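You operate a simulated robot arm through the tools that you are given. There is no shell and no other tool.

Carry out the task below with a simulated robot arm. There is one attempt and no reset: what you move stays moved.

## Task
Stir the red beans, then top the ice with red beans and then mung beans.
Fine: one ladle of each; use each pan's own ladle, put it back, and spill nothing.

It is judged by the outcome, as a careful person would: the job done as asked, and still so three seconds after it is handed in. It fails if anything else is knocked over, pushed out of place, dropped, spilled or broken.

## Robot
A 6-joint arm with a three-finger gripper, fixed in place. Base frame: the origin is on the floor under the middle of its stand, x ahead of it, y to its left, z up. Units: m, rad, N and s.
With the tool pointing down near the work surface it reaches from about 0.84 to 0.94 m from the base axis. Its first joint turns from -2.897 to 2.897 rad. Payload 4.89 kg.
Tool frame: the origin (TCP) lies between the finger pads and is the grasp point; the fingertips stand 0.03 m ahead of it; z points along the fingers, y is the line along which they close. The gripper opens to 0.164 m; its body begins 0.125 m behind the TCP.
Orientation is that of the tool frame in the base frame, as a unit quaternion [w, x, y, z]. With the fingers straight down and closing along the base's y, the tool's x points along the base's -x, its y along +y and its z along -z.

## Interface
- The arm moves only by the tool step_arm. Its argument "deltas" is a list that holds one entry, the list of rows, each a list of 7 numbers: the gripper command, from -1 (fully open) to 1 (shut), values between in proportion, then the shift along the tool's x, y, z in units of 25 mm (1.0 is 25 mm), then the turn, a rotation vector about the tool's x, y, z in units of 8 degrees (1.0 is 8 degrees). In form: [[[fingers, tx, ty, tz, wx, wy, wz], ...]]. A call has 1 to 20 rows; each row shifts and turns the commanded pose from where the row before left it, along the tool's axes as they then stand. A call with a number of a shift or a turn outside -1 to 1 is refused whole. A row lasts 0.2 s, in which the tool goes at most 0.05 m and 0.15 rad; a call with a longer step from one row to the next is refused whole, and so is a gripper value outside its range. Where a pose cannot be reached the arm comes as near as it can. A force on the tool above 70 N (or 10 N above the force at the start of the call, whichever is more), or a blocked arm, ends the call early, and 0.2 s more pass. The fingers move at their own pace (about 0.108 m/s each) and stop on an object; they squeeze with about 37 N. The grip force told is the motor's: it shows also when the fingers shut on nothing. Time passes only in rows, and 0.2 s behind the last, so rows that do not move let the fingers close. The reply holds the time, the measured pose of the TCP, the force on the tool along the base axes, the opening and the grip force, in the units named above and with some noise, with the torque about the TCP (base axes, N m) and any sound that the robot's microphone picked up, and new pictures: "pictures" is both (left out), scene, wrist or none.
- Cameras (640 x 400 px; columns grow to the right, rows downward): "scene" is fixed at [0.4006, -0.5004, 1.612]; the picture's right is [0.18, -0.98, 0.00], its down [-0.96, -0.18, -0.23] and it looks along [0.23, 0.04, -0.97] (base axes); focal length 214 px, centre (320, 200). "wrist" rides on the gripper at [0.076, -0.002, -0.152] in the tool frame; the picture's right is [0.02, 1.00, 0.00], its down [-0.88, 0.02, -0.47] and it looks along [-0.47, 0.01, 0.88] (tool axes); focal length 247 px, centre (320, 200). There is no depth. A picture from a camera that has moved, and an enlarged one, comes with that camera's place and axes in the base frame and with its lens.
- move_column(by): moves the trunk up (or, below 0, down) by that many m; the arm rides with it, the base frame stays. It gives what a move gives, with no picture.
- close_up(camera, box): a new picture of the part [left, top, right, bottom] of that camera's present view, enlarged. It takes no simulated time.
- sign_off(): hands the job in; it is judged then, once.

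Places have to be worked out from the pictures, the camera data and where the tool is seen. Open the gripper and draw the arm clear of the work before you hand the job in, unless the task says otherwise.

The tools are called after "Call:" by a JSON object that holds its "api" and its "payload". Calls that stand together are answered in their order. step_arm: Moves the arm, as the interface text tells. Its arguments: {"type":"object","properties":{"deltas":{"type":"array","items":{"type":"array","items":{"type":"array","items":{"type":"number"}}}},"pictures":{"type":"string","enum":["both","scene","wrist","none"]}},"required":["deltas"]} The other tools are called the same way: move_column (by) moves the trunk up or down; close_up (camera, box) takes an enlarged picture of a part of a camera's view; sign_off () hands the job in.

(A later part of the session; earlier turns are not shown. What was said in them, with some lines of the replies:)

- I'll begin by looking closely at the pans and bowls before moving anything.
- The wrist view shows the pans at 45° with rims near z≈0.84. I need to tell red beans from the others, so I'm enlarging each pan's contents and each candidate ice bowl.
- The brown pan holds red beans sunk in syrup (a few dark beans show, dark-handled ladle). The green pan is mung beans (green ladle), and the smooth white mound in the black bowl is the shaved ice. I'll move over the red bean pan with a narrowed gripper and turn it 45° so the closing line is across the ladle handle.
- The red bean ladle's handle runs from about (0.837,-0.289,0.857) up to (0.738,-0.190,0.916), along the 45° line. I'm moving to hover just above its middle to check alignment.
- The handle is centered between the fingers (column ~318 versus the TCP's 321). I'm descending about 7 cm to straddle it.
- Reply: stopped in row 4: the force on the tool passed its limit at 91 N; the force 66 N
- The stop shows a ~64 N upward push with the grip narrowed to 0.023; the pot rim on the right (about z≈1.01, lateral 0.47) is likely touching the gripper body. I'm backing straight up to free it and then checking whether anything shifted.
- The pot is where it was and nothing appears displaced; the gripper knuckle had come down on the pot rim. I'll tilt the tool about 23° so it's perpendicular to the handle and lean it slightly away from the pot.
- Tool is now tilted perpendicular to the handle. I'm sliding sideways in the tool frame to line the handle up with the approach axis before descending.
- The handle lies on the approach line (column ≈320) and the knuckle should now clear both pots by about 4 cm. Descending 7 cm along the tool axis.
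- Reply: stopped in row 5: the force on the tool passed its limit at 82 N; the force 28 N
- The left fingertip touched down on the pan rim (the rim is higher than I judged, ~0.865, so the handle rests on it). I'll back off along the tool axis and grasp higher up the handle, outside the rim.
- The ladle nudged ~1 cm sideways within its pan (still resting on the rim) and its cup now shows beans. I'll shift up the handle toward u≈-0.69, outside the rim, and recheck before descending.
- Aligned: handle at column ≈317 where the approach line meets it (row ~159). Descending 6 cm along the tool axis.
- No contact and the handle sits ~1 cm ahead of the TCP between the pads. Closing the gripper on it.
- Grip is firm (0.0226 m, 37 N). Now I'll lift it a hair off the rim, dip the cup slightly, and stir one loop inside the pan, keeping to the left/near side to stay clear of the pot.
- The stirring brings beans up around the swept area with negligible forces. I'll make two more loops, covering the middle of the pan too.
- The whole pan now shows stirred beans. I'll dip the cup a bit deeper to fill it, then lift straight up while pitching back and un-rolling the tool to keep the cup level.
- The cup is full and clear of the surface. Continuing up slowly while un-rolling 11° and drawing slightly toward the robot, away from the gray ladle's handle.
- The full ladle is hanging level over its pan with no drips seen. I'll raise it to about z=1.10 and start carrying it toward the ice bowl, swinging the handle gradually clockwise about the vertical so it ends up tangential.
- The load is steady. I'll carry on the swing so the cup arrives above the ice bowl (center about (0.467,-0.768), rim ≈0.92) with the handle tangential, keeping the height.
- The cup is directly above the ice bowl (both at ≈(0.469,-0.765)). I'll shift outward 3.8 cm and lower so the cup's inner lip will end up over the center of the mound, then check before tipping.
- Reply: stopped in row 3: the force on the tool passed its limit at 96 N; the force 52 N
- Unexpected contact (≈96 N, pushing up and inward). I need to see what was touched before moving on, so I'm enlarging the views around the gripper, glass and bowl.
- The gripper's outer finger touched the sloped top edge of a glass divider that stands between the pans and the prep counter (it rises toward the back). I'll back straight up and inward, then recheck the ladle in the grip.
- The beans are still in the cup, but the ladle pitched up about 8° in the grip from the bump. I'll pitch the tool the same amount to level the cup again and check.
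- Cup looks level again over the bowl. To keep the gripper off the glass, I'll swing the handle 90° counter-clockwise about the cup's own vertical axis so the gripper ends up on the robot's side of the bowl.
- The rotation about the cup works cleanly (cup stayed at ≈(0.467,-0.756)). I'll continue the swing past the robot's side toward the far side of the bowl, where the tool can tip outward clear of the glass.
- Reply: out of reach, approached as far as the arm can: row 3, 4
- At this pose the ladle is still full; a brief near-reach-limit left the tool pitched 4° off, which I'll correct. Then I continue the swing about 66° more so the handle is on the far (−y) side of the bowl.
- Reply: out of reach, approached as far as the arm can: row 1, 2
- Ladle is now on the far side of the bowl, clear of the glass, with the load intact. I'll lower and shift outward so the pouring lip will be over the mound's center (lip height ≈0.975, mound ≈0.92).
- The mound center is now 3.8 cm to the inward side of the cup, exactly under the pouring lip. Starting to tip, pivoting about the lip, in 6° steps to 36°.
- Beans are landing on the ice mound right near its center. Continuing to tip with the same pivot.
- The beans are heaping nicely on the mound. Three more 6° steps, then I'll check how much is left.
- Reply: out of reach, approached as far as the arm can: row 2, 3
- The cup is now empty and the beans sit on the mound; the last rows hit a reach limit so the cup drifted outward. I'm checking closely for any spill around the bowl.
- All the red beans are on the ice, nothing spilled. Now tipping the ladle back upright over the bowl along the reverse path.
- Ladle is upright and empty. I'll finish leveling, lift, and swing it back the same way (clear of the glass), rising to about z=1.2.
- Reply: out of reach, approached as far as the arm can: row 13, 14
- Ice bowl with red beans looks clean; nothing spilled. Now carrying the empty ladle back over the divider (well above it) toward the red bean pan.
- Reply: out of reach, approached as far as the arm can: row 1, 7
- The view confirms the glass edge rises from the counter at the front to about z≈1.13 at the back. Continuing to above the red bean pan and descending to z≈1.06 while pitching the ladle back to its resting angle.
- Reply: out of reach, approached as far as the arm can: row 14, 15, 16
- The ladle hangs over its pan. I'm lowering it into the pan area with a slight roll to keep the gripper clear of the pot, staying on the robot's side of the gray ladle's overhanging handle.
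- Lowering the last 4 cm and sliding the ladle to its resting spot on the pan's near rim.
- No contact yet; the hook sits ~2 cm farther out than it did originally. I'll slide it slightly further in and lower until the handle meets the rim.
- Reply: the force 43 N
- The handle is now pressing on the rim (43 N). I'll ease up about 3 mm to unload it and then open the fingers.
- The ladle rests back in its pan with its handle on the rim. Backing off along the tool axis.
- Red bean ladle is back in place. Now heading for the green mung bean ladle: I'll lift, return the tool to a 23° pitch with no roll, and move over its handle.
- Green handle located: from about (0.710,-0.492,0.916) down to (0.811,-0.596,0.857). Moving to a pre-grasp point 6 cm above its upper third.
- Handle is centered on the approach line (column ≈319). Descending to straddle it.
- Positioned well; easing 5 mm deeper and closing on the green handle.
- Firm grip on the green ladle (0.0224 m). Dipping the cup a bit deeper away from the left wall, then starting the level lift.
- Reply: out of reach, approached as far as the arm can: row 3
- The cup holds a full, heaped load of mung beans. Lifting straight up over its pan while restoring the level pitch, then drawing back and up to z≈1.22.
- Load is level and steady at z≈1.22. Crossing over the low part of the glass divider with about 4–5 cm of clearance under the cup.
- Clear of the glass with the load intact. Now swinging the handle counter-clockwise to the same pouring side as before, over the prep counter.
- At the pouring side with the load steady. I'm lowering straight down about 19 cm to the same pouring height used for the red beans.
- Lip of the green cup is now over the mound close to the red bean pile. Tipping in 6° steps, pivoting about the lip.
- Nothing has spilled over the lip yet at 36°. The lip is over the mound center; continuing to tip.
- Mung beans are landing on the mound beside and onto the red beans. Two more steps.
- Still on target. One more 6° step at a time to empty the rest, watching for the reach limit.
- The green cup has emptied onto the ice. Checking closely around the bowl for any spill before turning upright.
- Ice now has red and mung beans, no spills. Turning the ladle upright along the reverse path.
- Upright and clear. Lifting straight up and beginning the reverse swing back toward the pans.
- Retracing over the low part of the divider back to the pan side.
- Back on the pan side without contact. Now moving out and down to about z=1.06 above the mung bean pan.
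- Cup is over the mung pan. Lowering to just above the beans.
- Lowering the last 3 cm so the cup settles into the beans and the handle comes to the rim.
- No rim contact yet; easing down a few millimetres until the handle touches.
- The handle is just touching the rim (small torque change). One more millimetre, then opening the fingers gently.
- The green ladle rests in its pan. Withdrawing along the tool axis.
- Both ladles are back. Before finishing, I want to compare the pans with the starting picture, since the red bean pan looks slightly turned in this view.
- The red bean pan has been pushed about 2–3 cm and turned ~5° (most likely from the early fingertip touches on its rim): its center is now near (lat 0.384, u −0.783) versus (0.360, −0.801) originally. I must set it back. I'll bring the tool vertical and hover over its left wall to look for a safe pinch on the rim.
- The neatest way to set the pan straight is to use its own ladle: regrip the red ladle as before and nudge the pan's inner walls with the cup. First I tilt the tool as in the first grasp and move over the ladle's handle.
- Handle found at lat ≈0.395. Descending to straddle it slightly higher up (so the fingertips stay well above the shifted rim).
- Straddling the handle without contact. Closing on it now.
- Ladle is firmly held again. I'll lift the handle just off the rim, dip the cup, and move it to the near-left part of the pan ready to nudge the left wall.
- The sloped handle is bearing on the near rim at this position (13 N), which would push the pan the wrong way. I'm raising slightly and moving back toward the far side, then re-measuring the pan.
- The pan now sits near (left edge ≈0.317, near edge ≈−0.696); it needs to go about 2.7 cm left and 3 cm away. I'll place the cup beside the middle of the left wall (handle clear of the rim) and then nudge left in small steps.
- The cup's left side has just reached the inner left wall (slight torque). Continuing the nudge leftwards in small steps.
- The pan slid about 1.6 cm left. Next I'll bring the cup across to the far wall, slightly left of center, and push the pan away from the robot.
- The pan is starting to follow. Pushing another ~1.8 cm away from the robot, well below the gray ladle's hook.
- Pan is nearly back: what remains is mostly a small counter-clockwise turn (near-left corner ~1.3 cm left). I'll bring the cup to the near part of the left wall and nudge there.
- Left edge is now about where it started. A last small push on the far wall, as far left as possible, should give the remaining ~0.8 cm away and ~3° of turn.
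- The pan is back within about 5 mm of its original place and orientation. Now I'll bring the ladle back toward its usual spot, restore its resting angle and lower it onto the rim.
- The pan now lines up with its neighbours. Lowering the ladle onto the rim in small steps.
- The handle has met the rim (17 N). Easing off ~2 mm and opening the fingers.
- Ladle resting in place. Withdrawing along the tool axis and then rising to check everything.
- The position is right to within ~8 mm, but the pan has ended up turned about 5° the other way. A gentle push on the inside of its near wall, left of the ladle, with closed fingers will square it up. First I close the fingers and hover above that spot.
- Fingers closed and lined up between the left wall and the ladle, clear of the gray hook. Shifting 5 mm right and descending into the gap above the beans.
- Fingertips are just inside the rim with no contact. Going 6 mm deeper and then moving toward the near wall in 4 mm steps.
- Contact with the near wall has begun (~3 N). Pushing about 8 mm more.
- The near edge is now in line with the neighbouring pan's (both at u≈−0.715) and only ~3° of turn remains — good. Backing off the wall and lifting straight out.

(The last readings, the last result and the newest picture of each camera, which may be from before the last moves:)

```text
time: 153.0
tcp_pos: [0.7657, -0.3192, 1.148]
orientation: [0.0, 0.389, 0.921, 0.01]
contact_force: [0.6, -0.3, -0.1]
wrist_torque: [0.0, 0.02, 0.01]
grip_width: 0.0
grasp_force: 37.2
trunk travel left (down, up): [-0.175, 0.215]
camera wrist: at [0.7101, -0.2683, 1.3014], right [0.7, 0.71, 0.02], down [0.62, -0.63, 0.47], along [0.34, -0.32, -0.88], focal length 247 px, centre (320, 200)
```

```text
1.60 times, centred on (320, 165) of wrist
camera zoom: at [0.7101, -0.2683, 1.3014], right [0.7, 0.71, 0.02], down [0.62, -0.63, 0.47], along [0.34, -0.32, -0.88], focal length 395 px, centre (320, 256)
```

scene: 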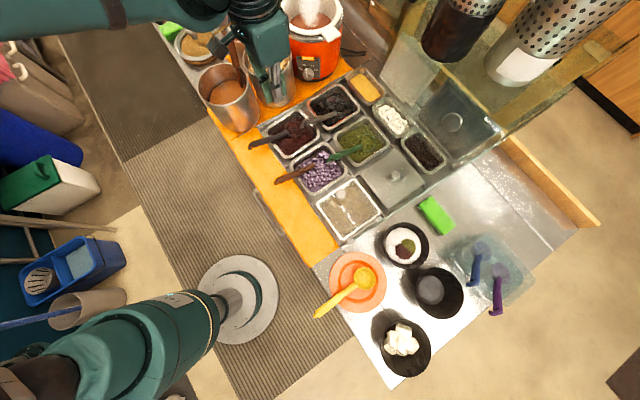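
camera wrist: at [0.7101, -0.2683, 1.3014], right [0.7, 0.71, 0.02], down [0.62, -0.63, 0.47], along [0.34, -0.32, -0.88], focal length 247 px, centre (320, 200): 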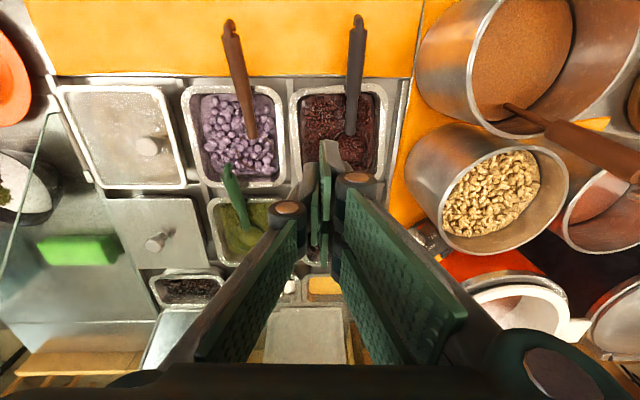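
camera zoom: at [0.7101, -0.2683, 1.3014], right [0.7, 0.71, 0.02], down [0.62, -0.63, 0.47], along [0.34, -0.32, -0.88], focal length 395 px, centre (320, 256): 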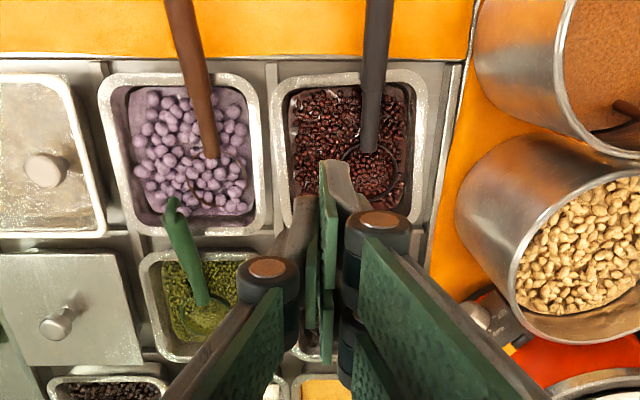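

The pan now matches its original position and alignment, with both ladles home. Retracting the arm to clear the work area and opening the gripper.

Call:
{"api": "step_arm", "payload": {"deltas": [[[0.5, 0.3, -0.1, -0.8, 0, 0, 0], [0.3, 0.85, -0.28, -0.4, 0, 0, 0], [0.3, 0.85, -0.28, -0.3, 0, 0, 0], [0.3, 0.85, -0.28, -0.3, 0, 0, 0], [0.3, 0.85, -0.28, -0.3, 0, 0, 0], [0.3, 0.85, -0.28, -0.2, 0, 0, 0], [0.3, 0.85, -0.28, -0.2, 0, 0, 0], [0, 0.85, -0.28, 0, 0, 0, 0], [-0.5, 0.85, -0.28, 0, 0, 0, 0], [-1, 0.5, -0.2, 0, 0, 0, 0], [-1, 0, 0, 0, 0, 0, 0]]]}}

Call:
{"api": "close_up", "payload": {"camera": "scene", "box": [230, 70, 450, 240]}}

Call:
{"api": "close_up", "payload": {"camera": "scene", "box": [310, 180, 550, 390]}}

Call:
{"api": "close_up", "payload": {"camera": "scene", "box": [170, 0, 370, 140]}}

```text
time: 155.4
tcp_pos: [0.5881, -0.2265, 1.2107]
orientation: [0.0, 0.39, 0.921, 0.01]
contact_force: [0.6, 0.5, 0.6]
wrist_torque: [-0.04, -0.07, 0.01]
grip_width: 0.1641
grasp_force: 0.0
trunk travel left (down, up): [-0.175, 0.215]
camera wrist: at [0.532, -0.1762, 1.3656], right [0.7, 0.71, 0.02], down [0.62, -0.63, 0.47], along [0.34, -0.32, -0.88], focal length 247 px, centre (320, 200)
```

scene: 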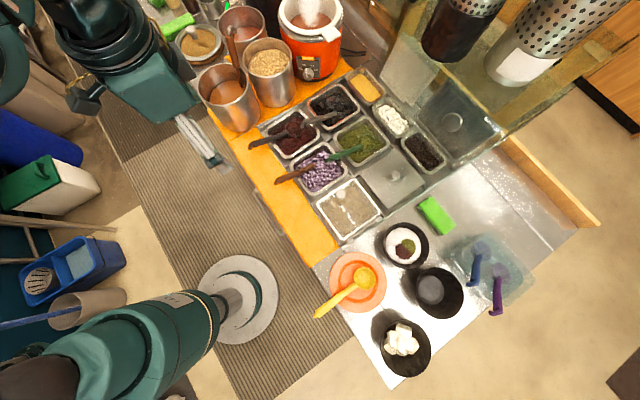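
wrist: 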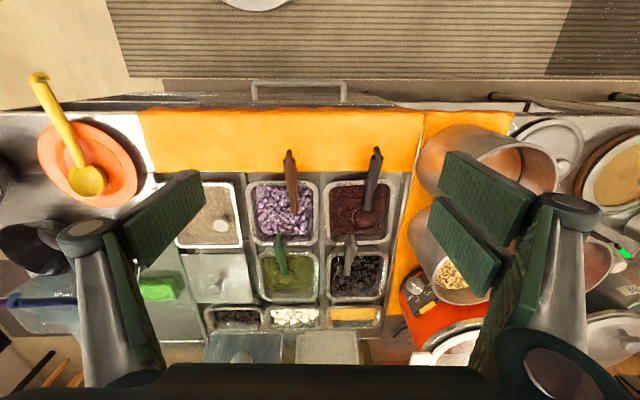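

```text
2.35 times, centred on (340, 155) of scene
camera zoom: at [0.4006, -0.5004, 1.612], right [0.18, -0.98, 0.0], down [-0.96, -0.18, -0.23], along [0.23, 0.04, -0.97], focal length 505 px, centre (273, 306)
```

zoom: 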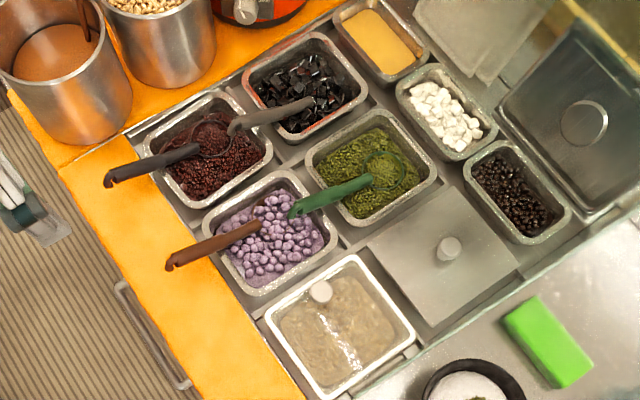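

```text
1.90 times, centred on (430, 285) of scene
camera zoom: at [0.4006, -0.5004, 1.612], right [0.18, -0.98, 0.0], down [-0.96, -0.18, -0.23], along [0.23, 0.04, -0.97], focal length 408 px, centre (110, 38)
```

zoom: 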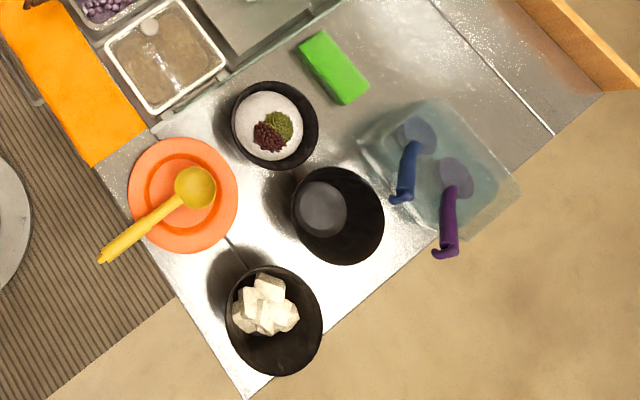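

```text
2.86 times, centred on (270, 70) of scene
camera zoom: at [0.4006, -0.5004, 1.612], right [0.18, -0.98, 0.0], down [-0.96, -0.18, -0.23], along [0.23, 0.04, -0.97], focal length 613 px, centre (463, 571)
```

zoom: 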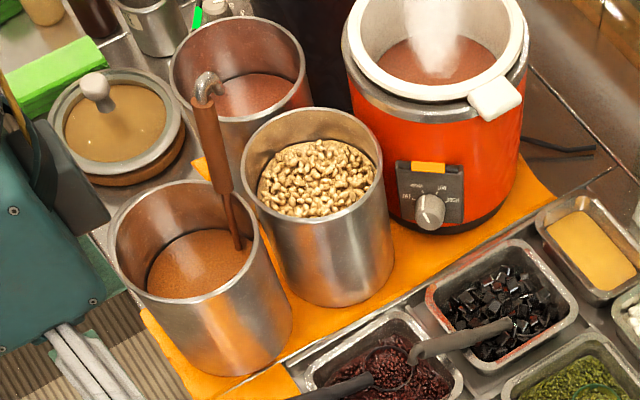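

Everything matches the starting layout: the pans, pots, bowls and scoops are in place and both ladles rest in their own pans. The ice carries a heap of red beans and one of mung beans, with nothing spilled. The gripper is open and the arm is clear, so I'm handing the job in.

Call:
{"api": "sign_off", "payload": {}}

```text
The job is handed in.
```

The job is done and handed in. I stirred the red beans through the whole pan and put one ladle of red beans, then one of mung beans, on the shaved ice. The mung beans landed partly over the red ones. Each pan's own ladle is back in it with the handle on the rim, and I saw no spills in the final pictures.

A few contacts happened along the way that you may want to know about:

- **Red bean pan moved:** while I worked with the ladle, the pan was pushed about 3 cm and turned about 5°. I pushed it back with the ladle cup and closed fingers. In the final check it was within about 5 mm of its starting place, with about 3° of turn left.
- **Fingertips inside the pan:** for the last straightening push, the closed fingertips went into the red bean pan, close above the beans.
- **Hard touches:** the gripper hit the red bean pan's rim twice, or possibly the pot beside it the first time (over 80 N each). Carrying the red beans, it hit the glass divider once (96 N). The divider and the pots looked unmoved afterwards, and no beans were lost.
- **Cooker display:** it changed from green to orange near the end. I never touched the cooker.
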